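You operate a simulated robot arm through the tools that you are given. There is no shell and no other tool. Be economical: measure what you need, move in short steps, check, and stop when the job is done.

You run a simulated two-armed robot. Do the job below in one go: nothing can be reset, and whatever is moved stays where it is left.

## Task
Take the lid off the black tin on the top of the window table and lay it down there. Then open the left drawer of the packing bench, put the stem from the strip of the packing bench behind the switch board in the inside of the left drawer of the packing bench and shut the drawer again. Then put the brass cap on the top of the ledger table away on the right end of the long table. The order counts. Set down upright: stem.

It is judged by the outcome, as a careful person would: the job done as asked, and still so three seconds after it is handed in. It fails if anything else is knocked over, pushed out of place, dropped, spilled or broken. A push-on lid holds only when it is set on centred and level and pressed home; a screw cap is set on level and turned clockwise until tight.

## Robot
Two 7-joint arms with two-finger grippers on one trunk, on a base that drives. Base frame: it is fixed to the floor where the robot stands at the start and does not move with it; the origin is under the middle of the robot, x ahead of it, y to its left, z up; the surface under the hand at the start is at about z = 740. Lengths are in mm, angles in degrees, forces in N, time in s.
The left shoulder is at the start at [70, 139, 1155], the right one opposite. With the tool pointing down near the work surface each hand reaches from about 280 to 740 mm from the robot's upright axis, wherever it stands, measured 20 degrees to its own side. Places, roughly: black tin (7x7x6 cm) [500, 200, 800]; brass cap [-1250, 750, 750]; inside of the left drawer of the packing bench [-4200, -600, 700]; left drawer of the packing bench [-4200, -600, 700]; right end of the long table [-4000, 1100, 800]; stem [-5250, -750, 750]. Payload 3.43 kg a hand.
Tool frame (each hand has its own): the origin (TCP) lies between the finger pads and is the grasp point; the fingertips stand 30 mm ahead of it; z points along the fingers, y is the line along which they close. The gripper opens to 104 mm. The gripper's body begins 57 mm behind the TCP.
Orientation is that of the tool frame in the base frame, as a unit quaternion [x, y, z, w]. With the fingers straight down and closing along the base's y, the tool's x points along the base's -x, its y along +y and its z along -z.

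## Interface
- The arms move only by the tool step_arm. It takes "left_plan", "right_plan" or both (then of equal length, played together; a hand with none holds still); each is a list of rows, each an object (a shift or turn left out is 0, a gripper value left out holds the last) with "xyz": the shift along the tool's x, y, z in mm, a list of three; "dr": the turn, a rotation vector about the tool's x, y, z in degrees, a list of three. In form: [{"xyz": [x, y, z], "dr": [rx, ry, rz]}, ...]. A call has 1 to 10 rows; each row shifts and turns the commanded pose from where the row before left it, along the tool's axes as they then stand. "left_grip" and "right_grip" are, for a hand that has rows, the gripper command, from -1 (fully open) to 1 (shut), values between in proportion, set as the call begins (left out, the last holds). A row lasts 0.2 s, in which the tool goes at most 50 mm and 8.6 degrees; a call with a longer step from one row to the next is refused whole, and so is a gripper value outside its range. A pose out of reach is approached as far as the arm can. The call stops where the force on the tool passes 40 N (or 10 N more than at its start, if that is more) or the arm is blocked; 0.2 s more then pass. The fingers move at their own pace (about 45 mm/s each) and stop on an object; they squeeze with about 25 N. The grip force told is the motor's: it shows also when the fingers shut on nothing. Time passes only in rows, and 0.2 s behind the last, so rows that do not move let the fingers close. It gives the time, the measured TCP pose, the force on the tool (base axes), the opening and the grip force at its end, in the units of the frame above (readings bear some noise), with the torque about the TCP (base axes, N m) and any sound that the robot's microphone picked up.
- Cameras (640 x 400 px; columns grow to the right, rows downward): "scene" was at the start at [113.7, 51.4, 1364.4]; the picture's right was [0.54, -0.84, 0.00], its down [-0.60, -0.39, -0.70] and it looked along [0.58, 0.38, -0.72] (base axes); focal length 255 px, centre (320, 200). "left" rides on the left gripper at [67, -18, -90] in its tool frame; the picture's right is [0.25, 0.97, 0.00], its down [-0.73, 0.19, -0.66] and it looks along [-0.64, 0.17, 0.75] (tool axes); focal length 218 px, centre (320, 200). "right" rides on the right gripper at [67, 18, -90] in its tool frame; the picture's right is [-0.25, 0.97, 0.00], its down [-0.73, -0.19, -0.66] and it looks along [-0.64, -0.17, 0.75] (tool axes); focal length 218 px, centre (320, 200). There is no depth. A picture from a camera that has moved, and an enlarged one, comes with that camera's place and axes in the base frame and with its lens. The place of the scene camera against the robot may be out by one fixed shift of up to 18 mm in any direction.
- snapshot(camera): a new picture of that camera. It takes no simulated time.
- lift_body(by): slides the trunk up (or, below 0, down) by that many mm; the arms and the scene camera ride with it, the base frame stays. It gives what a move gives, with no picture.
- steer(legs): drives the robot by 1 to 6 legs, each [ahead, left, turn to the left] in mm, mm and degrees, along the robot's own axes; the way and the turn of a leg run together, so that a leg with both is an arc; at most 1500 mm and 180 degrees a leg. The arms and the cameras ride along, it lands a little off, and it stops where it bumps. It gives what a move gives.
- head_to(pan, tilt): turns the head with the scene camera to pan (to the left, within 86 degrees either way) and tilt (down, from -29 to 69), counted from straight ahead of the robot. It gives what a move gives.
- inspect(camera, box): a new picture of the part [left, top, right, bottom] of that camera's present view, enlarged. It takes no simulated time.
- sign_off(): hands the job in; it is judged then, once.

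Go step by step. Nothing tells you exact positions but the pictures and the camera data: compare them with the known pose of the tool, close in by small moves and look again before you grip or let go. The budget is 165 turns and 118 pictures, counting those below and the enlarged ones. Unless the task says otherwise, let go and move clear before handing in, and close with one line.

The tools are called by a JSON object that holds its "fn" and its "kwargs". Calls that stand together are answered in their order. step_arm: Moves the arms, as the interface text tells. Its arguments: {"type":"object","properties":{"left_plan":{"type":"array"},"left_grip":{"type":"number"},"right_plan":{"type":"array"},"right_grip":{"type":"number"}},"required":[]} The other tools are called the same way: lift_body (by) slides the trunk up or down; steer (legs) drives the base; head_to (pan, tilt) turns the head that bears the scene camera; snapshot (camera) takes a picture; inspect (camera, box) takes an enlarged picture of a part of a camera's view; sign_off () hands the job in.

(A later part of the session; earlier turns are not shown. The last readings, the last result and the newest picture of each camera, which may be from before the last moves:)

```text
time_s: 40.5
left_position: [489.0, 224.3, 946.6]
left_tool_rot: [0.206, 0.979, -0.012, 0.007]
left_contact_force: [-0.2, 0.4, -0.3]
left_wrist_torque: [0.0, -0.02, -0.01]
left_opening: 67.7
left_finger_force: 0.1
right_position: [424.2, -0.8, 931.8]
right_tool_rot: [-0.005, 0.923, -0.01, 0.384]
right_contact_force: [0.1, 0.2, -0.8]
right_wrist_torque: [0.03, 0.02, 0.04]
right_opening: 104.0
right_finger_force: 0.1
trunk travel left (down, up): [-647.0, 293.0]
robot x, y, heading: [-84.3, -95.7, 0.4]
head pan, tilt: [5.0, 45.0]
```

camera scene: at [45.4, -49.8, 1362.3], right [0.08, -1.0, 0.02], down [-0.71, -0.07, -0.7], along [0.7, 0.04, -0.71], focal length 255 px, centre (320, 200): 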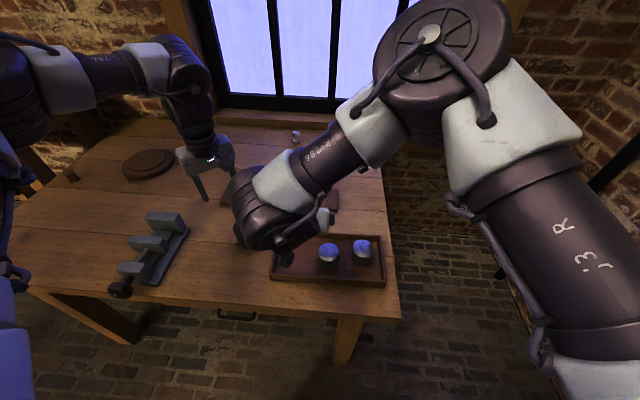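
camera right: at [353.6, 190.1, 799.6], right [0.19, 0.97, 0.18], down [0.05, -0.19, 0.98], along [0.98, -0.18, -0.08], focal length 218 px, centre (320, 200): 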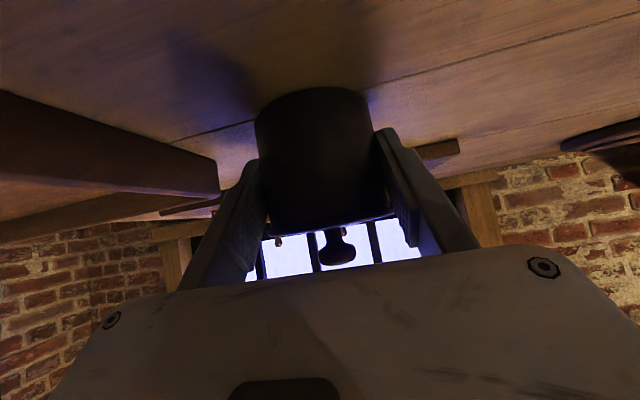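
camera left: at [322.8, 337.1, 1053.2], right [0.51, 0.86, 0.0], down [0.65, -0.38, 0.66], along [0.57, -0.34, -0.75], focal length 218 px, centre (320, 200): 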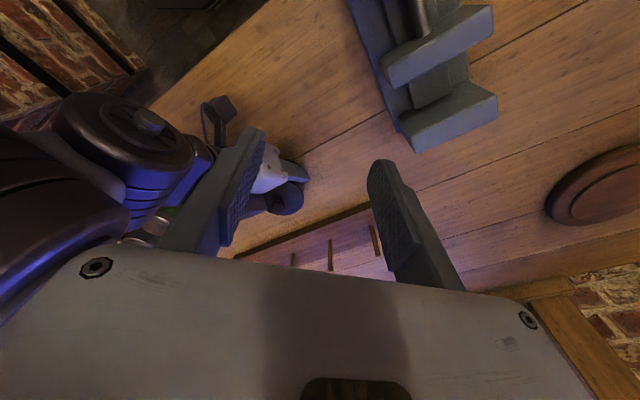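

The base now stands at about (-86, -92). I'll try bringing the left hand over the tin from here.

{"fn": "snapshot", "kwargs": {"camera": "left"}}

{"fn": "step_arm", "kwargs": {"left_plan": [{"xyz": [-10, -12, 0]}, {"xyz": [-10, -12, 0]}, {"xyz": [-10, -12, 0]}, {"xyz": [0, 0, 20]}, {"xyz": [0, 0, 20]}, {"xyz": [0, 0, 0]}]}}

{"fn": "snapshot", "kwargs": {"camera": "left"}}

```text
89 pictures are left
camera left: at [418.3, 238.3, 1036.5], right [0.16, 0.99, -0.03], down [0.74, -0.1, 0.67], along [0.66, -0.12, -0.74], focal length 218 px, centre (320, 200)
```

left: 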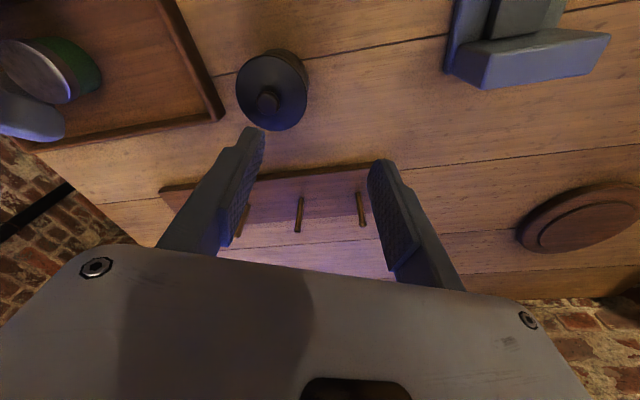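

```text
time_s: 41.9
left_position: [467.6, 197.8, 910.9]
left_tool_rot: [0.204, 0.979, -0.013, 0.008]
left_contact_force: [0.6, 0.6, -0.1]
left_wrist_torque: [-0.01, 0.02, -0.02]
left_opening: 67.6
left_finger_force: 0.0
left hand out of reach, approached as far as the arm can: row 1, 2, 3, 4, 5
right_position: [422.8, 0.0, 930.8]
right_tool_rot: [-0.004, 0.923, -0.01, 0.384]
right_contact_force: [0.5, -0.1, 0.5]
right_wrist_torque: [0.0, -0.02, 0.01]
right_opening: 104.0
right_finger_force: 0.1
trunk travel left (down, up): [-647.0, 293.0]
robot x, y, heading: [-81.9, -97.7, 0.3]
head pan, tilt: [5.0, 45.0]
```

```text
88 pictures are left
camera left: at [397.4, 212.2, 1001.2], right [0.15, 0.99, -0.03], down [0.74, -0.1, 0.67], along [0.66, -0.12, -0.74], focal length 218 px, centre (320, 200)
```

left: 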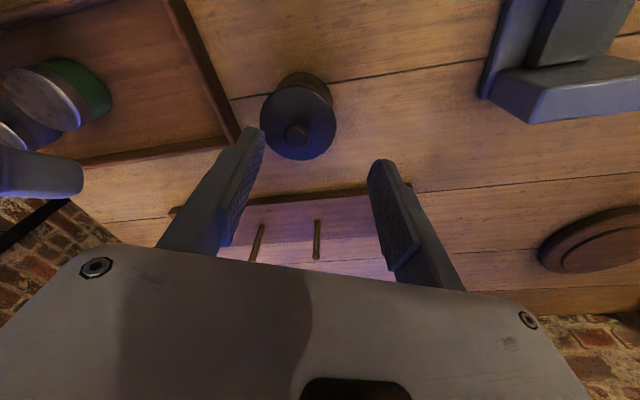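

The inward limit tightens as the arm stretches out, so I should work with a lower trunk and closer in. I'll raise both hands first, then lower the trunk.

{"fn": "step_arm", "kwargs": {"left_plan": [{"xyz": [0, 10, -30]}, {"xyz": [0, 10, -35]}, {"xyz": [10, 10, -35]}, {"xyz": [10, 10, -35]}, {"xyz": [0, 0, 0]}], "right_plan": [{"xyz": [-25, 0, -25]}, {"xyz": [-25, 0, -25]}, {"xyz": [-25, 0, -25]}, {"xyz": [-25, 0, -25]}, {"xyz": [0, 0, 0]}]}}

{"fn": "lift_body", "kwargs": {"by": -110}}

{"fn": "snapshot", "kwargs": {"camera": "scene"}}

```text
time_s: 43.3
left_position: [463.9, 253.1, 1046.5]
left_tool_rot: [0.198, 0.98, -0.011, 0.004]
left_contact_force: [-0.1, -0.9, 0.3]
left_wrist_torque: [0.03, 0.04, -0.05]
left_opening: 67.4
left_finger_force: 0.0
right_position: [426.9, 10.5, 1070.6]
right_tool_rot: [-0.01, 0.924, -0.007, 0.383]
right_contact_force: [-0.8, 0.8, -0.2]
right_wrist_torque: [0.03, 0.0, 0.01]
right_opening: 104.3
right_finger_force: 0.0
trunk travel left (down, up): [-647.0, 293.0]
robot x, y, heading: [-81.6, -93.4, 1.0]
head pan, tilt: [5.0, 45.0]
stopped in row 5 (left hand): the arm was blocked; the commanded pose is now the measured one
```

```text
time_s: 44.7
left_position: [464.4, 267.1, 934.9]
left_tool_rot: [0.184, 0.983, -0.012, 0.004]
left_contact_force: [0.9, 0.3, 0.3]
left_wrist_torque: [0.0, 0.04, 0.02]
left_opening: 67.7
left_finger_force: 0.0
right_position: [433.3, 22.1, 961.3]
right_tool_rot: [-0.025, 0.923, -0.001, 0.384]
right_contact_force: [0.6, -0.6, 0.1]
right_wrist_torque: [0.0, 0.0, -0.01]
right_opening: 104.1
right_finger_force: 0.0
trunk travel left (down, up): [-537.0, 403.0]
robot x, y, heading: [-72.0, -95.7, 3.0]
head pan, tilt: [5.0, 45.0]
```

```text
87 pictures are left
camera scene: at [54.3, -46.2, 1251.4], right [0.14, -0.99, 0.02], down [-0.7, -0.11, -0.7], along [0.7, 0.08, -0.71], focal length 255 px, centre (320, 200)
```

scene: 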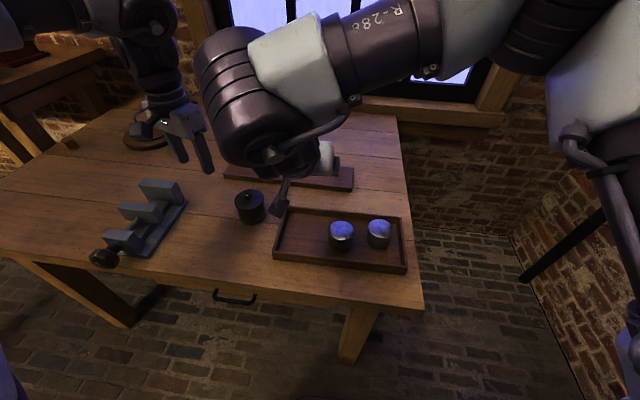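

The robot has been nudged round 3°, probably by the right elbow pressing on the wall. I'll move left and square up.

{"fn": "steer", "kwargs": {"legs": [[0, 70, -3]]}}

{"fn": "snapshot", "kwargs": {"camera": "scene"}}

```text
time_s: 45.7
left_position: [479.3, 269.1, 945.8]
left_tool_rot: [0.224, 0.975, 0.0, 0.004]
left_contact_force: [0.0, -0.5, 0.2]
left_wrist_torque: [0.04, -0.04, 0.0]
left_opening: 67.6
left_finger_force: 0.0
right_position: [430.6, 26.8, 965.3]
right_tool_rot: [0.017, 0.923, -0.004, 0.384]
right_contact_force: [0.6, -0.3, 0.5]
right_wrist_torque: [0.02, -0.02, 0.04]
right_opening: 103.8
right_finger_force: 0.0
trunk travel left (down, up): [-537.0, 403.0]
robot x, y, heading: [-84.0, -23.7, -1.7]
head pan, tilt: [5.0, 45.0]
```

```text
86 pictures are left
camera scene: at [45.4, -17.8, 1252.9], right [0.06, -1.0, 0.0], down [-0.7, -0.04, -0.71], along [0.71, 0.04, -0.71], focal length 255 px, centre (320, 200)
```

scene: 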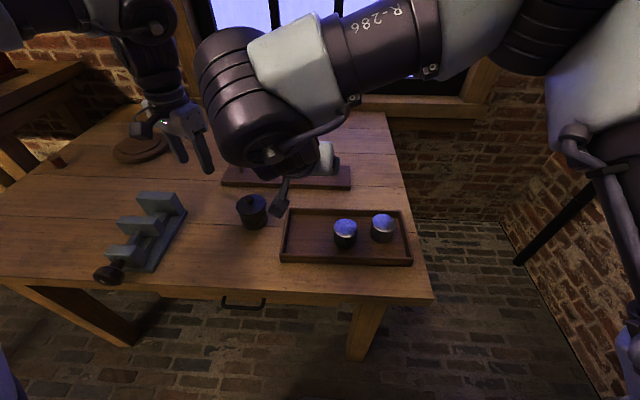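

I'll drive 80 mm forward, squaring up, pull the right hand back and raise both a little. Then I'll drop the trunk another 60 mm.

{"fn": "step_arm", "kwargs": {"left_plan": [{"xyz": [20, 0, -20]}, {"xyz": [20, 0, -20]}, {"xyz": [20, 0, -20]}], "right_plan": [{"xyz": [0, 0, -30]}, {"xyz": [0, 0, -30]}, {"xyz": [0, 0, -30]}]}}

{"fn": "steer", "kwargs": {"legs": [[80, 0, 1.7]]}}

{"fn": "lift_body", "kwargs": {"by": -60}}

{"fn": "snapshot", "kwargs": {"camera": "scene"}}

```text
time_s: 46.5
left_position: [424.6, 297.0, 1005.8]
left_tool_rot: [0.222, 0.975, -0.002, 0.003]
left_contact_force: [-0.7, -0.1, -0.3]
left_wrist_torque: [0.0, -0.05, 0.01]
left_opening: 67.5
left_finger_force: 0.0
right_position: [364.5, 32.5, 1029.8]
right_tool_rot: [0.018, 0.923, -0.007, 0.384]
right_contact_force: [-0.4, 0.5, 0.3]
right_wrist_torque: [0.0, -0.01, 0.03]
right_opening: 104.1
right_finger_force: 0.1
trunk travel left (down, up): [-537.0, 403.0]
robot x, y, heading: [-82.5, -24.6, -1.8]
head pan, tilt: [5.0, 45.0]
```

```text
time_s: 47.6
left_position: [496.6, 311.1, 1004.6]
left_tool_rot: [0.209, 0.978, -0.001, 0.002]
left_contact_force: [-0.1, 0.0, -1.1]
left_wrist_torque: [0.02, 0.01, -0.03]
left_opening: 67.6
left_finger_force: 0.1
right_position: [444.8, 43.6, 1027.1]
right_tool_rot: [0.003, 0.924, 0.0, 0.384]
right_contact_force: [-0.2, 0.9, -0.2]
right_wrist_torque: [-0.03, 0.01, -0.02]
right_opening: 104.1
right_finger_force: 0.1
trunk travel left (down, up): [-537.0, 403.0]
robot x, y, heading: [-1.4, -26.4, -0.1]
head pan, tilt: [5.0, 45.0]
```

```text
time_s: 48.6
left_position: [497.3, 310.5, 945.1]
left_tool_rot: [0.208, 0.978, -0.002, 0.003]
left_contact_force: [0.4, -0.7, 0.0]
left_wrist_torque: [0.0, 0.03, 0.02]
left_opening: 67.7
left_finger_force: 0.0
right_position: [443.8, 43.3, 968.6]
right_tool_rot: [0.003, 0.923, 0.0, 0.384]
right_contact_force: [-0.1, 0.4, 0.8]
right_wrist_torque: [0.0, -0.03, 0.0]
right_opening: 103.9
right_finger_force: 0.1
trunk travel left (down, up): [-477.0, 463.0]
robot x, y, heading: [-4.9, -23.0, -0.1]
head pan, tilt: [5.0, 45.0]
```

```text
85 pictures are left
camera scene: at [126.3, -12.6, 1192.7], right [0.09, -1.0, 0.0], down [-0.7, -0.06, -0.71], along [0.7, 0.06, -0.71], focal length 255 px, centre (320, 200)
```

scene: 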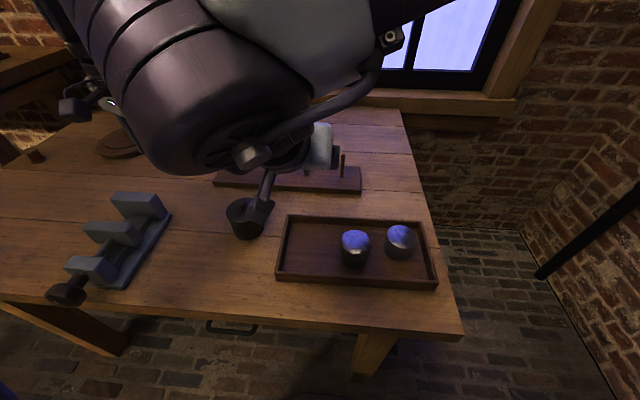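

Now the right hand goes to its pre-grasp point in front of the tin.

{"fn": "step_arm", "kwargs": {"right_plan": [{"xyz": [29.5, 32, 7]}, {"xyz": [29.5, 32, 7]}, {"xyz": [29.5, 32, 7]}, {"xyz": [29.5, 33, 7]}, {"xyz": [0, 0, 0]}]}}

{"fn": "snapshot", "kwargs": {"camera": "right"}}

```text
time_s: 50.0
left_position: [496.8, 311.6, 945.0]
left_tool_rot: [0.209, 0.978, -0.001, 0.003]
left_contact_force: [-0.4, -0.2, 0.2]
left_wrist_torque: [0.03, -0.01, -0.01]
left_opening: 67.5
left_finger_force: 0.0
right_position: [430.1, 99.6, 933.6]
right_tool_rot: [0.046, 0.923, 0.021, 0.381]
right_contact_force: [0.1, -0.2, 0.0]
right_wrist_torque: [0.01, 0.0, -0.04]
right_opening: 104.1
right_finger_force: 0.2
right hand out of reach, approached as far as the arm can: row 3, 4
trunk travel left (down, up): [-477.0, 463.0]
robot x, y, heading: [-1.6, -28.4, -0.0]
head pan, tilt: [5.0, 45.0]
stopped in row 5 (right hand): the arm was blocked; the commanded pose is now the measured one
```

```text
84 pictures are left
camera right: at [320.6, 122.4, 951.0], right [0.24, 0.94, 0.25], down [0.04, -0.27, 0.96], along [0.97, -0.23, -0.1], focal length 218 px, centre (320, 200)
```

right: 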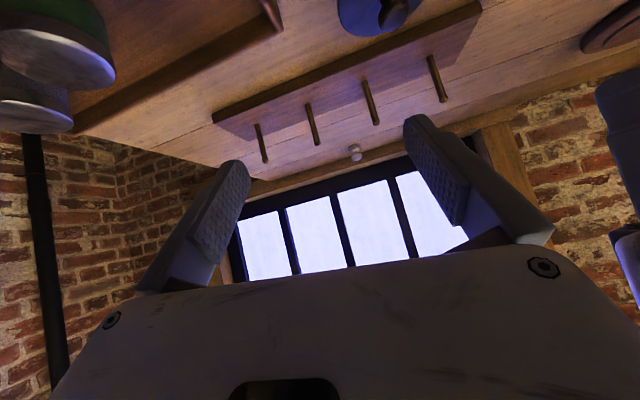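

Too close for the right arm. Pitching a hand forward seems to let its arm change branch, so I'll restore the trunk height and go back to the base pose where the right hold worked.

{"fn": "step_arm", "kwargs": {"right_plan": [{"xyz": [-30, -30, 0]}, {"xyz": [-30, -30, 0]}, {"xyz": [0, 0, 0]}]}}

{"fn": "lift_body", "kwargs": {"by": 170}}

{"fn": "steer", "kwargs": {"legs": [[-120, 0, 0], [0, 150, 0]]}}

{"fn": "snapshot", "kwargs": {"camera": "scene"}}

```text
time_s: 50.8
left_position: [496.0, 312.9, 944.5]
left_tool_rot: [0.21, 0.978, -0.003, 0.002]
left_contact_force: [0.2, -0.5, -0.1]
left_wrist_torque: [-0.03, -0.03, -0.01]
left_opening: 67.6
left_finger_force: 0.0
right_position: [467.9, 36.0, 971.5]
right_tool_rot: [0.041, 0.923, 0.019, 0.381]
right_contact_force: [0.4, 0.2, -0.1]
right_wrist_torque: [-0.02, -0.01, 0.03]
right_opening: 103.8
right_finger_force: 0.1
trunk travel left (down, up): [-477.0, 463.0]
robot x, y, heading: [-3.9, -23.4, 0.1]
head pan, tilt: [5.0, 45.0]
```

```text
time_s: 52.7
left_position: [497.6, 310.9, 1113.6]
left_tool_rot: [0.209, 0.978, -0.002, 0.002]
left_contact_force: [0.3, -0.6, -0.8]
left_wrist_torque: [0.04, -0.01, 0.0]
left_opening: 67.7
left_finger_force: 0.1
right_position: [466.8, 34.2, 1140.0]
right_tool_rot: [0.043, 0.923, 0.019, 0.382]
right_contact_force: [-0.4, -0.2, -0.6]
right_wrist_torque: [0.0, -0.02, -0.02]
right_opening: 104.0
right_finger_force: 0.0
trunk travel left (down, up): [-647.0, 293.0]
robot x, y, heading: [-1.2, -28.0, 0.0]
head pan, tilt: [5.0, 45.0]
```

```text
time_s: 54.9
left_position: [379.3, 457.3, 1115.9]
left_tool_rot: [0.21, 0.978, -0.001, 0.002]
left_contact_force: [-0.2, 0.2, 0.7]
left_wrist_torque: [0.01, 0.03, -0.01]
left_opening: 67.4
left_finger_force: 0.1
right_position: [348.8, 180.8, 1141.5]
right_tool_rot: [0.046, 0.923, 0.019, 0.382]
right_contact_force: [0.1, 0.1, 0.6]
right_wrist_torque: [0.0, 0.03, 0.03]
right_opening: 104.2
right_finger_force: 0.0
trunk travel left (down, up): [-647.0, 293.0]
robot x, y, heading: [-118.8, 124.9, -0.3]
head pan, tilt: [5.0, 45.0]
```

```text
83 pictures are left
camera scene: at [8.3, 135.3, 1362.7], right [0.08, -1.0, 0.0], down [-0.7, -0.06, -0.71], along [0.7, 0.06, -0.71], focal length 255 px, centre (320, 200)
```

scene: 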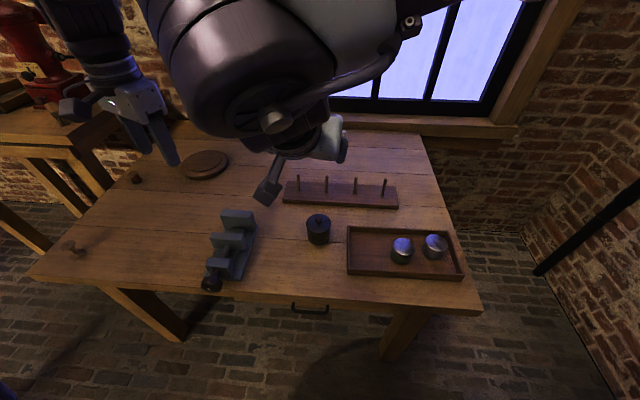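

I'll move the right hand aside, unroll the left, and pitch it forward 45°.

{"fn": "step_arm", "kwargs": {"right_plan": [{"xyz": [10, -35, 10]}, {"xyz": [10, -35, 10]}, {"xyz": [10, -35, 10]}, {"xyz": [10, -35, 10]}, {"xyz": [10, -25, 10]}, {"xyz": [0, 0, 0]}, {"xyz": [0, 0, 0]}, {"xyz": [0, 0, 0]}, {"xyz": [0, 0, 0]}, {"xyz": [0, 0, 0]}], "left_plan": [{"dr": [0, 0, -8]}, {"dr": [0, 0, -8]}, {"dr": [0, 0, -8]}, {"dr": [0, -7.5, 0]}, {"dr": [0, -7.5, 0]}, {"dr": [0, -7.5, 0]}, {"dr": [0, -7.5, 0]}, {"dr": [0, -7.5, 0]}, {"dr": [0, -7.5, 0]}, {"dr": [0, 0, 0]}]}}

{"fn": "step_arm", "kwargs": {"left_plan": [{"xyz": [0, -40, 0]}, {"xyz": [0, -40, 0]}, {"xyz": [0, -40, 0]}, {"xyz": [0, -40, 0]}, {"xyz": [0, -40, 0]}, {"xyz": [0, -40, 0]}, {"xyz": [0, -30, 0]}, {"xyz": [0, 0, 0]}]}}

{"fn": "snapshot", "kwargs": {"camera": "scene"}}

```text
time_s: 57.1
left_position: [379.5, 458.5, 1114.1]
left_tool_rot: [0.002, 0.923, -0.003, 0.385]
left_contact_force: [-0.9, 0.3, -0.4]
left_wrist_torque: [-0.03, 0.01, 0.02]
left_opening: 67.5
left_finger_force: 0.0
right_position: [340.4, 25.0, 1059.8]
right_tool_rot: [0.044, 0.924, 0.019, 0.38]
right_contact_force: [-0.4, -0.3, 1.3]
right_wrist_torque: [0.03, 0.03, -0.03]
right_opening: 104.1
right_finger_force: 0.0
trunk travel left (down, up): [-647.0, 293.0]
robot x, y, heading: [-117.6, 119.4, -0.2]
head pan, tilt: [5.0, 45.0]
```

```text
time_s: 58.9
left_position: [450.6, 282.8, 1135.7]
left_tool_rot: [0.002, 0.923, -0.002, 0.385]
left_contact_force: [-1.7, -1.0, -0.3]
left_wrist_torque: [0.0, -0.06, 0.03]
left_opening: 67.7
left_finger_force: 0.1
left hand out of reach, approached as far as the arm can: row 3, 4, 5, 6, 7
right_position: [339.0, 24.9, 1059.3]
right_tool_rot: [0.044, 0.923, 0.02, 0.382]
right_contact_force: [-1.3, -0.5, 0.5]
right_wrist_torque: [-0.01, 0.01, 0.0]
right_opening: 104.0
right_finger_force: 0.1
trunk travel left (down, up): [-647.0, 293.0]
robot x, y, heading: [-121.6, 123.7, -0.3]
head pan, tilt: [5.0, 45.0]
```

```text
82 pictures are left
camera scene: at [6.2, 137.5, 1362.9], right [0.08, -1.0, 0.0], down [-0.7, -0.06, -0.71], along [0.71, 0.06, -0.71], focal length 255 px, centre (320, 200)
```

scene: 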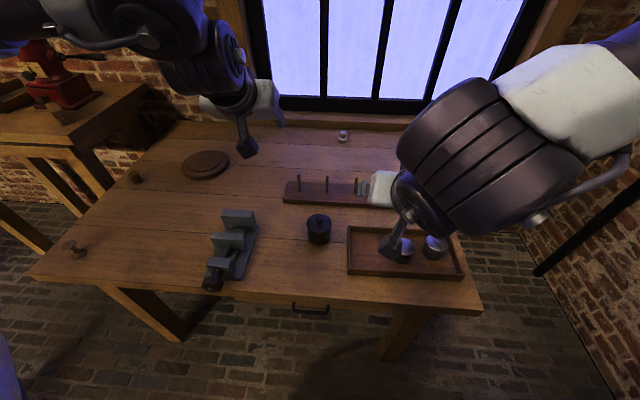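

The pitched hand gets further inward, now at robot y≈160. I'll continue inward and down.

{"fn": "step_arm", "kwargs": {"left_plan": [{"xyz": [10, 0, 30]}, {"xyz": [10, 0, 30]}, {"xyz": [10, -10, 25]}, {"xyz": [10, -25, 10]}, {"xyz": [10, -25, 10]}, {"xyz": [10, -25, 0]}, {"xyz": [10, -25, 0]}, {"xyz": [0, 0, 0]}]}}

```text
time_s: 60.7
left_position: [481.3, 278.7, 1070.8]
left_tool_rot: [0.002, 0.923, -0.004, 0.385]
left_contact_force: [1.1, 0.9, -0.1]
left_wrist_torque: [-0.01, -0.01, 0.02]
left_opening: 67.6
left_finger_force: 0.1
left hand out of reach, approached as far as the arm can: row 3, 4, 5, 6, 7
right_position: [340.7, 24.9, 1059.8]
right_tool_rot: [0.044, 0.923, 0.019, 0.381]
right_contact_force: [-0.6, 0.1, 0.8]
right_wrist_torque: [-0.02, 0.01, 0.03]
right_opening: 103.9
right_finger_force: 0.0
trunk travel left (down, up): [-647.0, 293.0]
robot x, y, heading: [-121.1, 121.0, -0.2]
head pan, tilt: [5.0, 45.0]
```

The vise is about 180 mm left of the tin, so there's room there. I'll have the left hand hold the tin from its left side, pointing right-down, and use the right hand vertically on the knob. First I'll yaw the left hand to point right.

{"fn": "step_arm", "kwargs": {"left_plan": [{"xyz": [0, 40, 0]}, {"xyz": [0, 40, 0]}, {"xyz": [0, 40, 0], "dr": [5, 0, 5]}, {"dr": [6, 0, 6]}, {"dr": [6, 0, 6]}, {"dr": [6, 0, 6]}, {"dr": [6, 0, 6]}, {"dr": [6, 0, 6]}, {"dr": [6, 0, 6]}, {"dr": [6, 0, 6]}]}}

{"fn": "step_arm", "kwargs": {"left_plan": [{"dr": [6, 0, 6]}, {"dr": [6, 0, 6]}, {"dr": [4.6, 0, 4.6]}, {"xyz": [0, 0, 0]}], "left_grip": -1}}

{"fn": "snapshot", "kwargs": {"camera": "scene"}}

```text
time_s: 62.9
left_position: [484.6, 400.5, 1069.6]
left_tool_rot: [0.51, 0.769, -0.211, 0.321]
left_contact_force: [-0.4, -0.4, 0.8]
left_wrist_torque: [-0.01, 0.0, 0.01]
left_opening: 67.6
left_finger_force: 0.0
right_position: [339.7, 24.9, 1059.7]
right_tool_rot: [0.045, 0.923, 0.018, 0.381]
right_contact_force: [0.1, 0.1, 0.3]
right_wrist_torque: [-0.04, -0.01, 0.04]
right_opening: 103.9
right_finger_force: 0.0
trunk travel left (down, up): [-647.0, 293.0]
robot x, y, heading: [-118.6, 124.2, -0.2]
head pan, tilt: [5.0, 45.0]
```

```text
time_s: 63.9
left_position: [483.4, 400.3, 1070.4]
left_tool_rot: [0.655, 0.651, -0.27, 0.272]
left_contact_force: [0.3, -0.3, -0.1]
left_wrist_torque: [-0.01, -0.02, 0.02]
left_opening: 103.8
left_finger_force: 0.0
right_position: [339.6, 25.5, 1058.3]
right_tool_rot: [0.045, 0.923, 0.018, 0.382]
right_contact_force: [-0.7, 0.1, 0.2]
right_wrist_torque: [-0.01, 0.01, -0.01]
right_opening: 103.9
right_finger_force: 0.1
trunk travel left (down, up): [-647.0, 293.0]
robot x, y, heading: [-118.6, 121.5, -0.3]
head pan, tilt: [5.0, 45.0]
```

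```text
81 pictures are left
camera scene: at [7.8, 137.5, 1362.7], right [0.08, -1.0, 0.0], down [-0.7, -0.06, -0.71], along [0.7, 0.06, -0.71], focal length 255 px, centre (320, 200)
```

scene: 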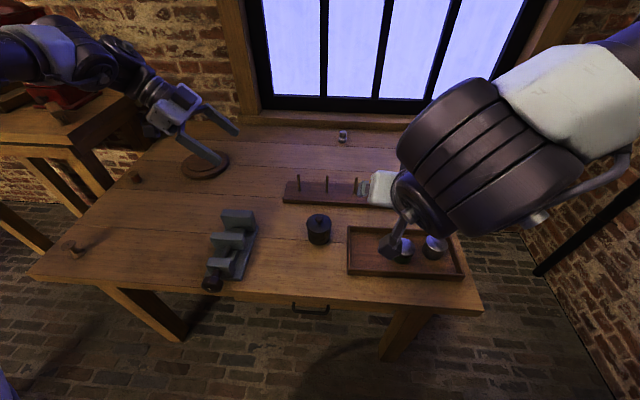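

The left hand reaches that orientation. I'll move it to the pre-grasp point left of the tin.

{"fn": "step_arm", "kwargs": {"left_plan": [{"xyz": [10.3, -0.6, 46]}, {"xyz": [10.3, -0.6, 46]}, {"xyz": [10.3, -0.6, 46]}, {"xyz": [10.3, -0.6, 46]}, {"xyz": [10.3, -0.6, 46]}, {"xyz": [0, 0, 0]}]}}

{"fn": "snapshot", "kwargs": {"camera": "left"}}

{"fn": "snapshot", "kwargs": {"camera": "scene"}}

```text
time_s: 65.3
left_position: [445.5, 286.5, 905.3]
left_tool_rot: [0.655, 0.651, -0.271, 0.273]
left_contact_force: [-0.3, -0.4, 0.6]
left_wrist_torque: [0.01, 0.01, 0.0]
left_opening: 104.1
left_finger_force: 0.0
left hand out of reach, approached as far as the arm can: row 4, 5
right_position: [340.5, 24.2, 1058.5]
right_tool_rot: [0.044, 0.923, 0.019, 0.381]
right_contact_force: [0.1, 0.3, 0.2]
right_wrist_torque: [0.03, 0.04, 0.01]
right_opening: 104.0
right_finger_force: 0.1
trunk travel left (down, up): [-647.0, 293.0]
robot x, y, heading: [-119.8, 125.3, -0.2]
head pan, tilt: [5.0, 45.0]
```

```text
80 pictures are left
camera left: at [428.5, 397.8, 921.6], right [0.97, 0.17, -0.17], down [0.19, -0.05, 0.98], along [0.16, -0.98, -0.08], focal length 218 px, centre (320, 200)
```

left: 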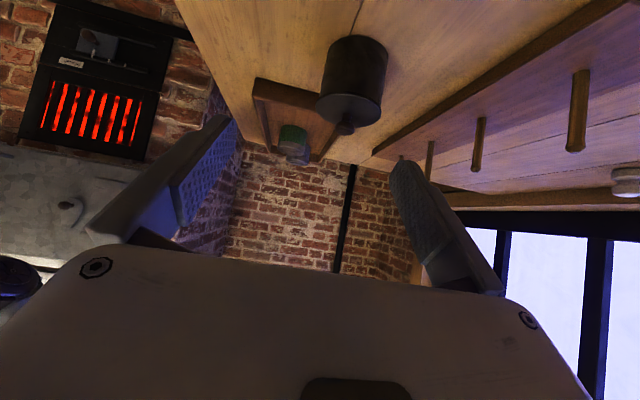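

```text
79 pictures are left
camera scene: at [8.8, 137.0, 1362.6], right [0.08, -1.0, 0.0], down [-0.71, -0.06, -0.71], along [0.7, 0.06, -0.71], focal length 255 px, centre (320, 200)
```

scene: 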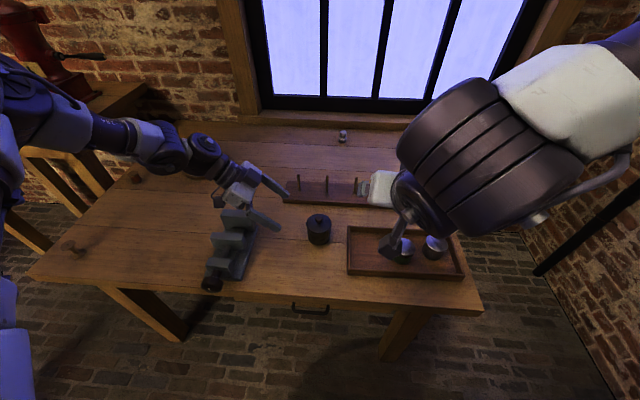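

The left arm is stretched at this distance. I'll back the hand off, drive 100 mm closer and 70 mm right, and retry.

{"fn": "step_arm", "kwargs": {"left_plan": [{"xyz": [0, 0, -40]}, {"xyz": [0, 0, -45]}, {"xyz": [0, -40, 0]}, {"xyz": [0, -40, 0]}, {"xyz": [0, 0, 0]}]}}

{"fn": "steer", "kwargs": {"legs": [[100, -70, 0]]}}

{"fn": "lift_body", "kwargs": {"by": -30}}

{"fn": "snapshot", "kwargs": {"camera": "scene"}}

```text
time_s: 66.5
left_position: [367.9, 345.7, 965.4]
left_tool_rot: [0.655, 0.65, -0.272, 0.272]
left_contact_force: [0.8, 0.0, -0.4]
left_wrist_torque: [0.03, 0.0, -0.01]
left_opening: 104.1
left_finger_force: 0.0
right_position: [340.5, 25.0, 1059.4]
right_tool_rot: [0.045, 0.923, 0.019, 0.381]
right_contact_force: [0.0, -0.2, -0.6]
right_wrist_torque: [-0.02, 0.03, 0.03]
right_opening: 104.1
right_finger_force: 0.1
trunk travel left (down, up): [-647.0, 293.0]
robot x, y, heading: [-117.7, 125.7, -0.2]
head pan, tilt: [5.0, 45.0]
```

```text
time_s: 67.8
left_position: [466.0, 276.6, 966.3]
left_tool_rot: [0.655, 0.651, -0.271, 0.273]
left_contact_force: [-1.2, 0.5, 0.6]
left_wrist_torque: [0.02, 0.01, 0.01]
left_opening: 104.1
left_finger_force: 0.1
right_position: [439.2, -44.7, 1060.7]
right_tool_rot: [0.044, 0.923, 0.019, 0.381]
right_contact_force: [0.6, 0.3, 0.3]
right_wrist_torque: [0.01, 0.0, 0.03]
right_opening: 103.8
right_finger_force: 0.2
trunk travel left (down, up): [-647.0, 293.0]
robot x, y, heading: [-18.3, 51.3, -0.2]
head pan, tilt: [5.0, 45.0]
```

```text
time_s: 68.5
left_position: [465.9, 273.3, 936.4]
left_tool_rot: [0.655, 0.651, -0.271, 0.273]
left_contact_force: [0.4, -0.4, -0.6]
left_wrist_torque: [-0.01, -0.02, -0.03]
left_opening: 104.2
left_finger_force: 0.1
right_position: [441.0, -45.5, 1030.2]
right_tool_rot: [0.045, 0.923, 0.019, 0.382]
right_contact_force: [-0.3, -0.5, 0.4]
right_wrist_torque: [0.02, -0.02, 0.01]
right_opening: 104.2
right_finger_force: 0.1
trunk travel left (down, up): [-617.0, 323.0]
robot x, y, heading: [-20.4, 52.2, -0.3]
head pan, tilt: [5.0, 45.0]
```

```text
78 pictures are left
camera scene: at [107.5, 66.7, 1332.7], right [0.08, -1.0, 0.0], down [-0.7, -0.06, -0.71], along [0.7, 0.06, -0.71], focal length 255 px, centre (320, 200)
```

scene: 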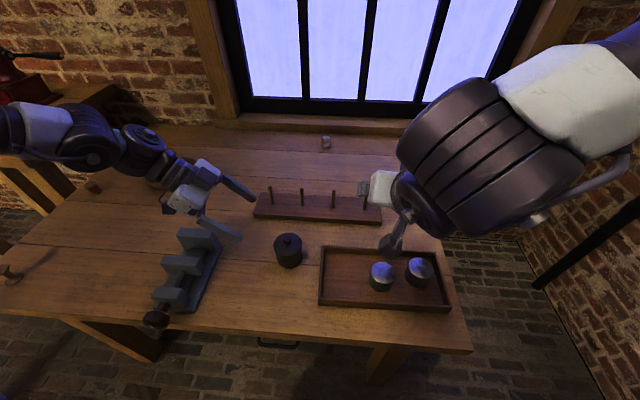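

Now I'll lower the left hand to the pre-grasp beside the tin.

{"fn": "step_arm", "kwargs": {"left_plan": [{"xyz": [16, 5, 16]}, {"xyz": [16, 5, 16]}, {"xyz": [15, 4, 15]}, {"xyz": [0, 0, 0]}]}}

{"fn": "snapshot", "kwargs": {"camera": "left"}}

```text
time_s: 69.5
left_position: [481.5, 276.1, 869.3]
left_tool_rot: [0.654, 0.651, -0.27, 0.274]
left_contact_force: [-0.1, 0.1, -0.9]
left_wrist_torque: [0.02, 0.02, -0.02]
left_opening: 103.8
left_finger_force: 0.1
right_position: [438.8, -45.4, 1030.3]
right_tool_rot: [0.044, 0.923, 0.019, 0.381]
right_contact_force: [-0.6, -0.8, 0.5]
right_wrist_torque: [0.01, -0.02, -0.01]
right_opening: 104.0
right_finger_force: 0.1
trunk travel left (down, up): [-617.0, 323.0]
robot x, y, heading: [-19.0, 53.2, -0.1]
head pan, tilt: [5.0, 45.0]
```

```text
77 pictures are left
camera left: at [462.6, 386.8, 885.0], right [0.97, 0.17, -0.17], down [0.19, -0.05, 0.98], along [0.16, -0.98, -0.08], focal length 218 px, centre (320, 200)
```

left: 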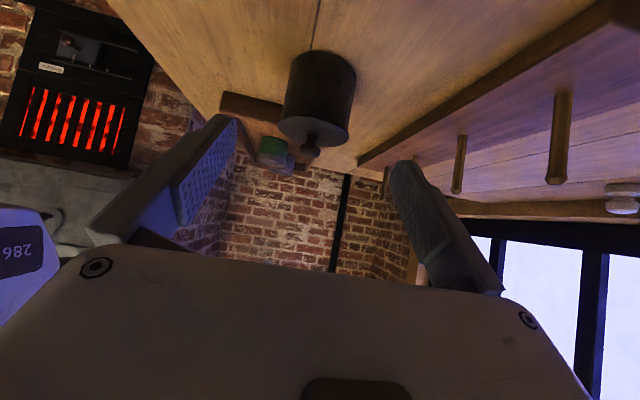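

It reached with the tin centred. I'll advance along the tool axis.

{"fn": "step_arm", "kwargs": {"left_plan": [{"xyz": [0, -1, 30]}, {"xyz": [0, 0, 30]}, {"xyz": [0, 0, 30]}, {"xyz": [0, 0, 22]}, {"xyz": [0, 0, 12]}, {"xyz": [0, 0, 0]}]}}

{"fn": "snapshot", "kwargs": {"camera": "left"}}

{"fn": "snapshot", "kwargs": {"camera": "scene"}}

```text
time_s: 70.9
left_position: [461.5, 201.3, 824.9]
left_tool_rot: [0.654, 0.651, -0.27, 0.274]
left_contact_force: [0.7, -0.6, 0.8]
left_wrist_torque: [-0.02, 0.0, -0.04]
left_opening: 103.5
left_finger_force: 0.0
left hand out of reach, approached as far as the arm can: row 3, 4, 5
right_position: [440.2, -44.1, 1028.8]
right_tool_rot: [0.043, 0.923, 0.019, 0.382]
right_contact_force: [0.7, 1.3, 0.4]
right_wrist_torque: [-0.02, -0.02, 0.01]
right_opening: 104.2
right_finger_force: 0.0
trunk travel left (down, up): [-617.0, 323.0]
robot x, y, heading: [-20.0, 50.7, -0.4]
head pan, tilt: [5.0, 45.0]
```

```text
76 pictures are left
camera left: at [442.7, 312.4, 840.2], right [0.97, 0.18, -0.17], down [0.19, -0.05, 0.98], along [0.16, -0.98, -0.08], focal length 218 px, centre (320, 200)
```

left: 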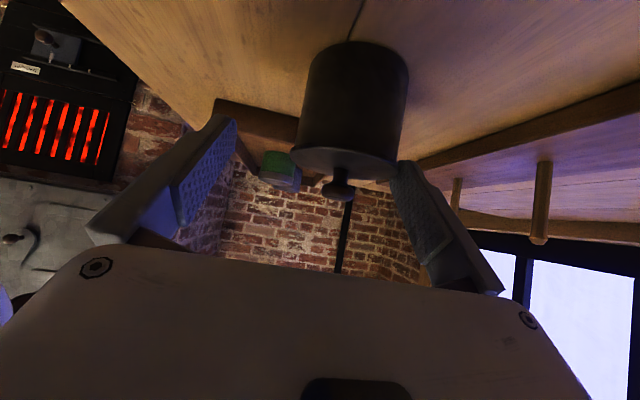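

```text
75 pictures are left
camera scene: at [107.3, 67.5, 1332.7], right [0.08, -1.0, 0.0], down [-0.7, -0.06, -0.71], along [0.7, 0.06, -0.71], focal length 255 px, centre (320, 200)
```

scene: 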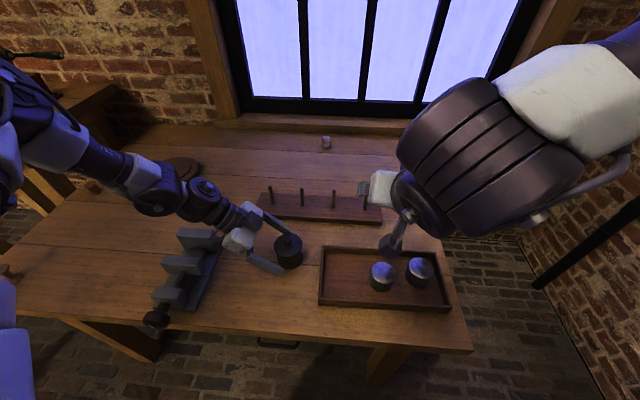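

Close, but short. I'll back off, lower the trunk 60 mm and shift the base 45 mm right to make it easier.

{"fn": "step_arm", "kwargs": {"left_plan": [{"xyz": [0, 0, -40]}, {"xyz": [0, 0, -45]}, {"xyz": [-20, 0, -40]}, {"xyz": [-30, 0, -30]}, {"xyz": [-30, 0, -30]}]}}

{"fn": "steer", "kwargs": {"legs": [[15, -45, 0]]}}

{"fn": "lift_body", "kwargs": {"by": -60}}

```text
time_s: 72.1
left_position: [458.0, 275.9, 1011.6]
left_tool_rot: [0.655, 0.651, -0.271, 0.272]
left_contact_force: [0.3, -1.1, -0.2]
left_wrist_torque: [0.02, 0.02, 0.0]
left_opening: 103.8
left_finger_force: 0.2
right_position: [438.0, -45.5, 1030.8]
right_tool_rot: [0.045, 0.923, 0.019, 0.382]
right_contact_force: [0.3, -0.5, -0.1]
right_wrist_torque: [0.01, -0.03, 0.02]
right_opening: 104.0
right_finger_force: 0.0
trunk travel left (down, up): [-617.0, 323.0]
robot x, y, heading: [-19.7, 49.9, -0.6]
head pan, tilt: [5.0, 45.0]
```

```text
time_s: 73.0
left_position: [472.8, 233.5, 1009.5]
left_tool_rot: [0.653, 0.651, -0.272, 0.275]
left_contact_force: [0.2, -0.3, 0.0]
left_wrist_torque: [-0.05, 0.0, -0.03]
left_opening: 103.9
left_finger_force: 0.1
right_position: [454.0, -87.0, 1029.9]
right_tool_rot: [0.043, 0.923, 0.017, 0.382]
right_contact_force: [-0.5, 0.4, 0.0]
right_wrist_torque: [0.0, 0.0, -0.04]
right_opening: 104.0
right_finger_force: 0.0
trunk travel left (down, up): [-617.0, 323.0]
robot x, y, heading: [-5.0, 7.3, -0.2]
head pan, tilt: [5.0, 45.0]
```

```text
time_s: 74.0
left_position: [474.7, 232.4, 950.3]
left_tool_rot: [0.654, 0.651, -0.271, 0.274]
left_contact_force: [-0.6, 0.1, 0.2]
left_wrist_torque: [0.0, 0.02, 0.0]
left_opening: 104.2
left_finger_force: 0.1
right_position: [454.4, -87.1, 969.6]
right_tool_rot: [0.043, 0.923, 0.019, 0.381]
right_contact_force: [0.3, -0.5, 0.4]
right_wrist_torque: [0.02, -0.04, 0.02]
right_opening: 103.9
right_finger_force: 0.0
trunk travel left (down, up): [-557.0, 383.0]
robot x, y, heading: [-6.8, 7.4, -0.3]
head pan, tilt: [5.0, 45.0]
```

{"fn": "step_arm", "kwargs": {"left_plan": [{"xyz": [29.5, 2, 9]}, {"xyz": [29.5, 2, 9]}, {"xyz": [29.5, 1, 9]}, {"xyz": [0, 0, 30]}, {"xyz": [0, 0, 30]}, {"xyz": [0, 0, 30]}, {"xyz": [0, 0, 24]}, {"xyz": [0, 0, 12]}, {"xyz": [0, 0, 0]}]}}

{"fn": "snapshot", "kwargs": {"camera": "left"}}

```text
time_s: 76.0
left_position: [481.0, 186.6, 779.8]
left_tool_rot: [0.653, 0.652, -0.271, 0.273]
left_contact_force: [0.3, -0.2, -0.6]
left_wrist_torque: [0.0, -0.02, 0.02]
left_opening: 103.7
left_finger_force: 0.0
right_position: [453.4, -87.9, 970.0]
right_tool_rot: [0.043, 0.923, 0.019, 0.382]
right_contact_force: [-0.9, -0.6, 0.3]
right_wrist_torque: [0.0, 0.04, -0.01]
right_opening: 104.0
right_finger_force: 0.1
trunk travel left (down, up): [-557.0, 383.0]
robot x, y, heading: [-6.6, 10.0, -0.1]
head pan, tilt: [5.0, 45.0]
```

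```text
74 pictures are left
camera left: at [462.2, 297.3, 795.4], right [0.97, 0.18, -0.18], down [0.19, -0.05, 0.98], along [0.16, -0.98, -0.08], focal length 218 px, centre (320, 200)
```

left: 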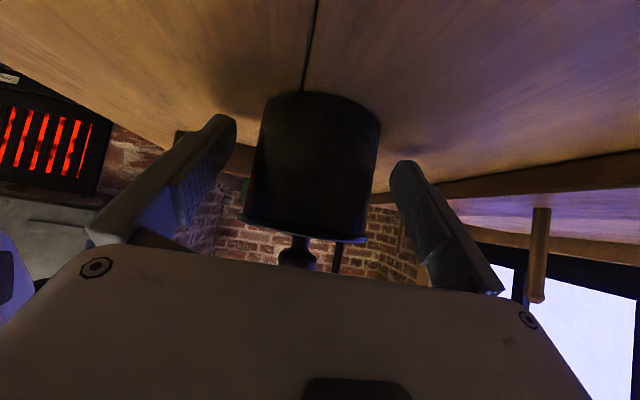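

The tin body is between the left fingers. I'll close on it and bring the right hand inward, then turn it vertical.

{"fn": "step_arm", "kwargs": {"left_plan": [{"xyz": [0, 0, 0]}, {"xyz": [0, 0, 0]}, {"xyz": [0, 0, 0]}, {"xyz": [0, 0, 0]}, {"xyz": [0, 0, 0]}, {"xyz": [0, 0, 0]}], "left_grip": 1, "right_plan": [{"xyz": [0, 38, 0]}, {"xyz": [0, 38, 0]}, {"xyz": [0, 38, 0]}, {"xyz": [0, 38, 0]}, {"xyz": [0, 0, 0]}, {"xyz": [0, 0, 0]}], "right_grip": -0.2}}

{"fn": "step_arm", "kwargs": {"right_plan": [{"dr": [0, 7.5, 0]}, {"dr": [0, 7.5, 0]}, {"dr": [0, 7.5, 0]}, {"dr": [0, 7.5, 0]}, {"dr": [0, 7.5, 0]}, {"dr": [0, 7.5, 0]}, {"dr": [0, 0, 0]}]}}

{"fn": "snapshot", "kwargs": {"camera": "scene"}}

```text
time_s: 77.4
left_position: [479.2, 186.0, 778.8]
left_tool_rot: [0.654, 0.652, -0.271, 0.273]
left_contact_force: [1.0, 0.7, -0.2]
left_wrist_torque: [0.02, 0.01, -0.03]
left_opening: 64.8
left_finger_force: 24.8
right_position: [462.8, 63.8, 979.6]
right_tool_rot: [0.043, 0.923, 0.019, 0.382]
right_contact_force: [0.1, 0.4, 0.0]
right_wrist_torque: [-0.04, 0.0, 0.0]
right_opening: 62.5
right_finger_force: 0.1
trunk travel left (down, up): [-557.0, 383.0]
robot x, y, heading: [-5.5, 10.3, -0.2]
head pan, tilt: [5.0, 45.0]
```

```text
time_s: 79.0
left_position: [481.1, 184.9, 779.2]
left_tool_rot: [0.654, 0.651, -0.271, 0.273]
left_contact_force: [0.3, -0.8, 0.3]
left_wrist_torque: [0.01, 0.03, -0.01]
left_opening: 65.1
left_finger_force: 24.9
right_position: [464.5, 63.2, 980.1]
right_tool_rot: [0.033, 0.999, 0.034, -0.001]
right_contact_force: [0.2, 0.4, 0.7]
right_wrist_torque: [0.04, 0.03, -0.03]
right_opening: 62.3
right_finger_force: 0.0
trunk travel left (down, up): [-557.0, 383.0]
robot x, y, heading: [-4.7, 9.3, -0.4]
head pan, tilt: [5.0, 45.0]
```

```text
73 pictures are left
camera scene: at [123.0, 22.7, 1272.6], right [0.08, -1.0, 0.0], down [-0.71, -0.06, -0.71], along [0.7, 0.06, -0.71], focal length 255 px, centre (320, 200)
```

scene: 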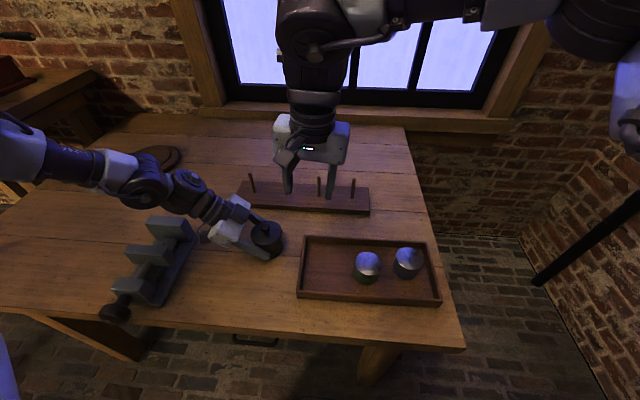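

Good clearance. I'll correct the small tilt and move the right hand over the knob.

{"fn": "step_arm", "kwargs": {"right_plan": [{"dr": [3.9, 0, 0]}, {"dr": [0, 0, -3.8]}, {"xyz": [-4, 27, 0]}, {"xyz": [-4, 27, 0]}, {"xyz": [-4, 27, 0]}, {"xyz": [-4, 28, 0]}, {"xyz": [0, 0, 40]}, {"xyz": [0, 0, 40]}, {"xyz": [0, 0, 0]}]}}

{"fn": "snapshot", "kwargs": {"camera": "right"}}

{"fn": "snapshot", "kwargs": {"camera": "scene"}}

```text
time_s: 81.0
left_position: [479.9, 185.4, 780.2]
left_tool_rot: [0.655, 0.651, -0.271, 0.273]
left_contact_force: [-0.1, -0.5, -0.1]
left_wrist_torque: [-0.01, -0.02, 0.03]
left_opening: 64.8
left_finger_force: 24.8
right_position: [481.7, 157.4, 905.2]
right_tool_rot: [0.009, 1.0, 0.009, -0.003]
right_contact_force: [-0.7, -0.3, -0.4]
right_wrist_torque: [0.03, 0.01, 0.0]
right_opening: 62.4
right_finger_force: 0.0
right hand out of reach, approached as far as the arm can: row 6
trunk travel left (down, up): [-557.0, 383.0]
robot x, y, heading: [-6.0, 6.0, -0.3]
head pan, tilt: [5.0, 45.0]
```

```text
72 pictures are left
camera right: at [414.8, 174.6, 995.1], right [0.27, 0.96, 0.01], down [0.73, -0.21, 0.65], along [0.63, -0.16, -0.76], focal length 218 px, centre (320, 200)
```

right: 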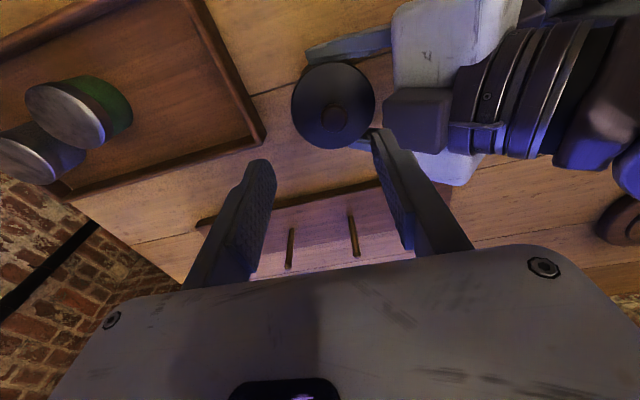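

```text
71 pictures are left
camera scene: at [121.6, 22.9, 1272.7], right [0.08, -1.0, 0.0], down [-0.7, -0.06, -0.71], along [0.7, 0.06, -0.71], focal length 255 px, centre (320, 200)
```

scene: 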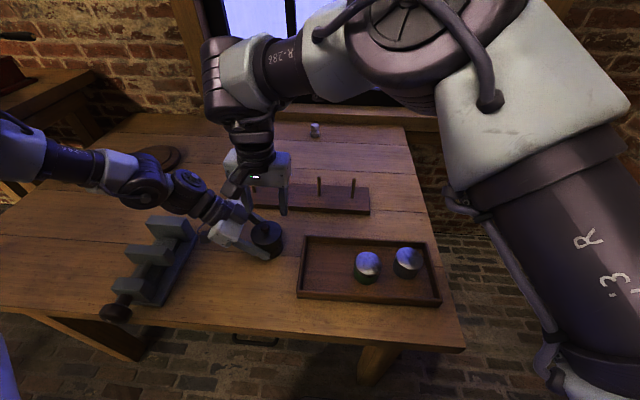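

The knob is at about [480, 171]. I'll narrow the right gripper so it misses the left gripper body, and nudge over.

{"fn": "step_arm", "kwargs": {"right_plan": [{"xyz": [0, 5, 5]}, {"xyz": [1, 5, 5]}, {"xyz": [0, 4, 5]}, {"xyz": [0, 0, 0]}, {"xyz": [0, 0, 0]}], "right_grip": 0.3}}

{"fn": "snapshot", "kwargs": {"camera": "right"}}

```text
time_s: 82.2
left_position: [480.2, 185.1, 780.0]
left_tool_rot: [0.654, 0.652, -0.271, 0.272]
left_contact_force: [0.2, 0.1, 0.0]
left_wrist_torque: [0.03, -0.01, 0.01]
left_opening: 64.9
left_finger_force: 24.9
right_position: [471.5, 167.3, 885.8]
right_tool_rot: [0.002, 1.0, 0.003, -0.002]
right_contact_force: [-0.4, -0.3, 0.1]
right_wrist_torque: [-0.02, 0.03, -0.02]
right_opening: 36.6
right_finger_force: 0.1
right hand out of reach, approached as far as the arm can: row 2, 3
trunk travel left (down, up): [-557.0, 383.0]
robot x, y, heading: [-4.6, 8.9, -0.4]
head pan, tilt: [5.0, 45.0]
```

```text
70 pictures are left
camera right: at [405.4, 185.1, 974.8], right [0.26, 0.97, 0.0], down [0.73, -0.2, 0.65], along [0.63, -0.16, -0.76], focal length 218 px, centre (320, 200)
```

right: 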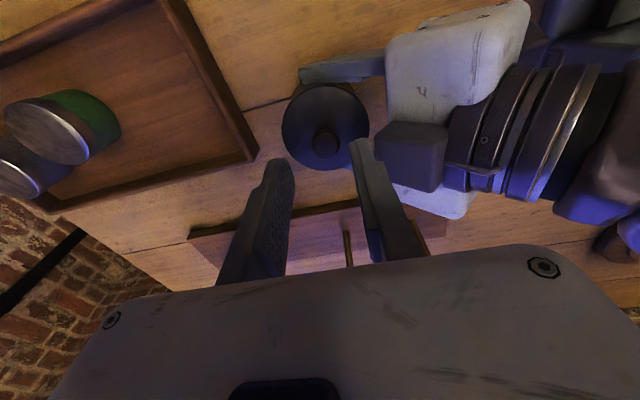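

I'm at the edge of reach. Pitching the right hand about 15° forward keeps the closing line level and brings the wrist nearer.

{"fn": "step_arm", "kwargs": {"right_plan": [{"dr": [0, -7.5, 0]}, {"dr": [0, -7.5, 0]}, {"xyz": [-5, 2, 0]}, {"xyz": [-4, 2, 0]}, {"xyz": [0, 0, 0]}]}}

{"fn": "snapshot", "kwargs": {"camera": "right"}}

```text
time_s: 83.4
left_position: [481.2, 184.9, 780.5]
left_tool_rot: [0.654, 0.652, -0.27, 0.272]
left_contact_force: [-0.3, 0.5, 0.3]
left_wrist_torque: [0.02, -0.03, -0.02]
left_opening: 64.9
left_finger_force: 24.8
right_position: [483.7, 170.3, 891.8]
right_tool_rot: [0.007, 0.992, 0.005, 0.129]
right_contact_force: [0.5, 0.1, 0.2]
right_wrist_torque: [-0.02, -0.01, -0.02]
right_opening: 36.5
right_finger_force: 0.1
trunk travel left (down, up): [-557.0, 383.0]
robot x, y, heading: [-4.4, 8.6, -0.0]
head pan, tilt: [5.0, 45.0]
```

```text
69 pictures are left
camera right: at [396.5, 187.9, 961.1], right [0.26, 0.96, 0.08], down [0.53, -0.21, 0.82], along [0.81, -0.17, -0.57], focal length 218 px, centre (320, 200)
```

right: 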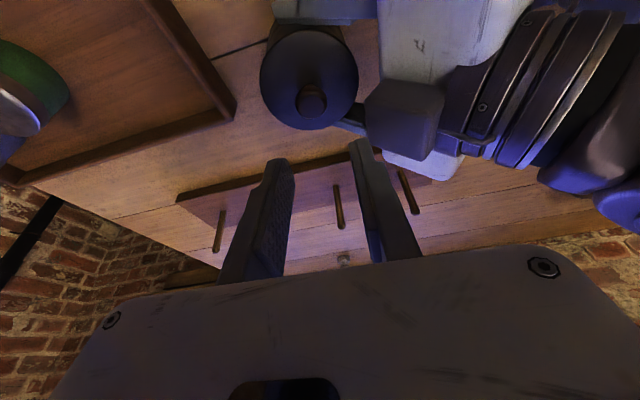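

The knob is at about [479.5, 171.7]. I'll descend to put the fingertips beside it.

{"fn": "step_arm", "kwargs": {"right_plan": [{"xyz": [7.4, 0.3, 15.3]}, {"xyz": [7.4, 0.3, 15.3]}, {"xyz": [7.4, 0.3, 13.3]}, {"xyz": [0, 0, 0]}]}}

{"fn": "snapshot", "kwargs": {"camera": "right"}}

{"fn": "inspect", "kwargs": {"camera": "scene", "box": [180, 180, 340, 280]}}

```text
time_s: 84.4
left_position: [480.4, 186.6, 779.6]
left_tool_rot: [0.654, 0.652, -0.271, 0.273]
left_contact_force: [-3.6, 16.0, 0.7]
left_wrist_torque: [-1.23, -0.19, -0.14]
left_opening: 64.8
left_finger_force: 25.3
right_position: [468.8, 173.1, 838.7]
right_tool_rot: [0.0, 0.992, -0.002, 0.13]
right_contact_force: [2.7, -15.3, 0.9]
right_wrist_torque: [0.32, 0.04, -0.11]
right_opening: 27.8
right_finger_force: 0.0
trunk travel left (down, up): [-557.0, 383.0]
robot x, y, heading: [-7.9, 8.8, -0.4]
head pan, tilt: [5.0, 45.0]
```

```text
68 pictures are left
camera right: at [381.0, 191.0, 907.3], right [0.24, 0.97, 0.06], down [0.54, -0.19, 0.82], along [0.81, -0.17, -0.57], focal length 218 px, centre (320, 200)
```

right: 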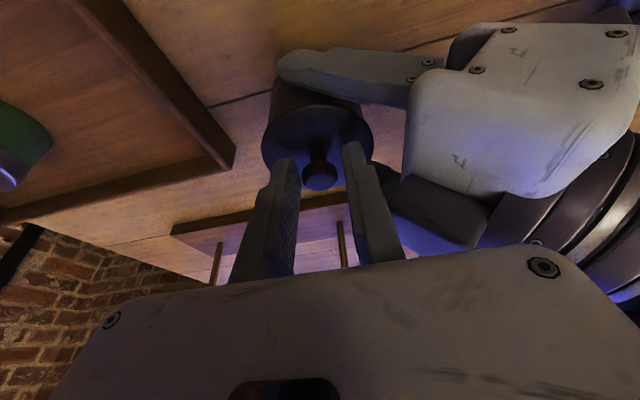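

```text
4.00 times, centred on (260, 230) of scene
camera zoom: at [121.8, 22.9, 1272.6], right [0.08, -1.0, 0.0], down [-0.7, -0.06, -0.71], along [0.7, 0.06, -0.71], focal length 1020 px, centre (560, 80)
```

zoom: 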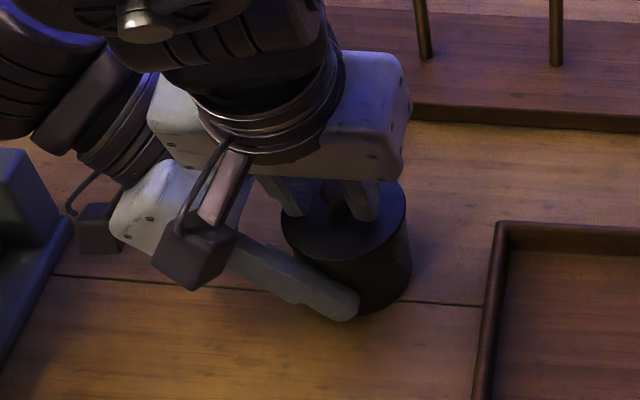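

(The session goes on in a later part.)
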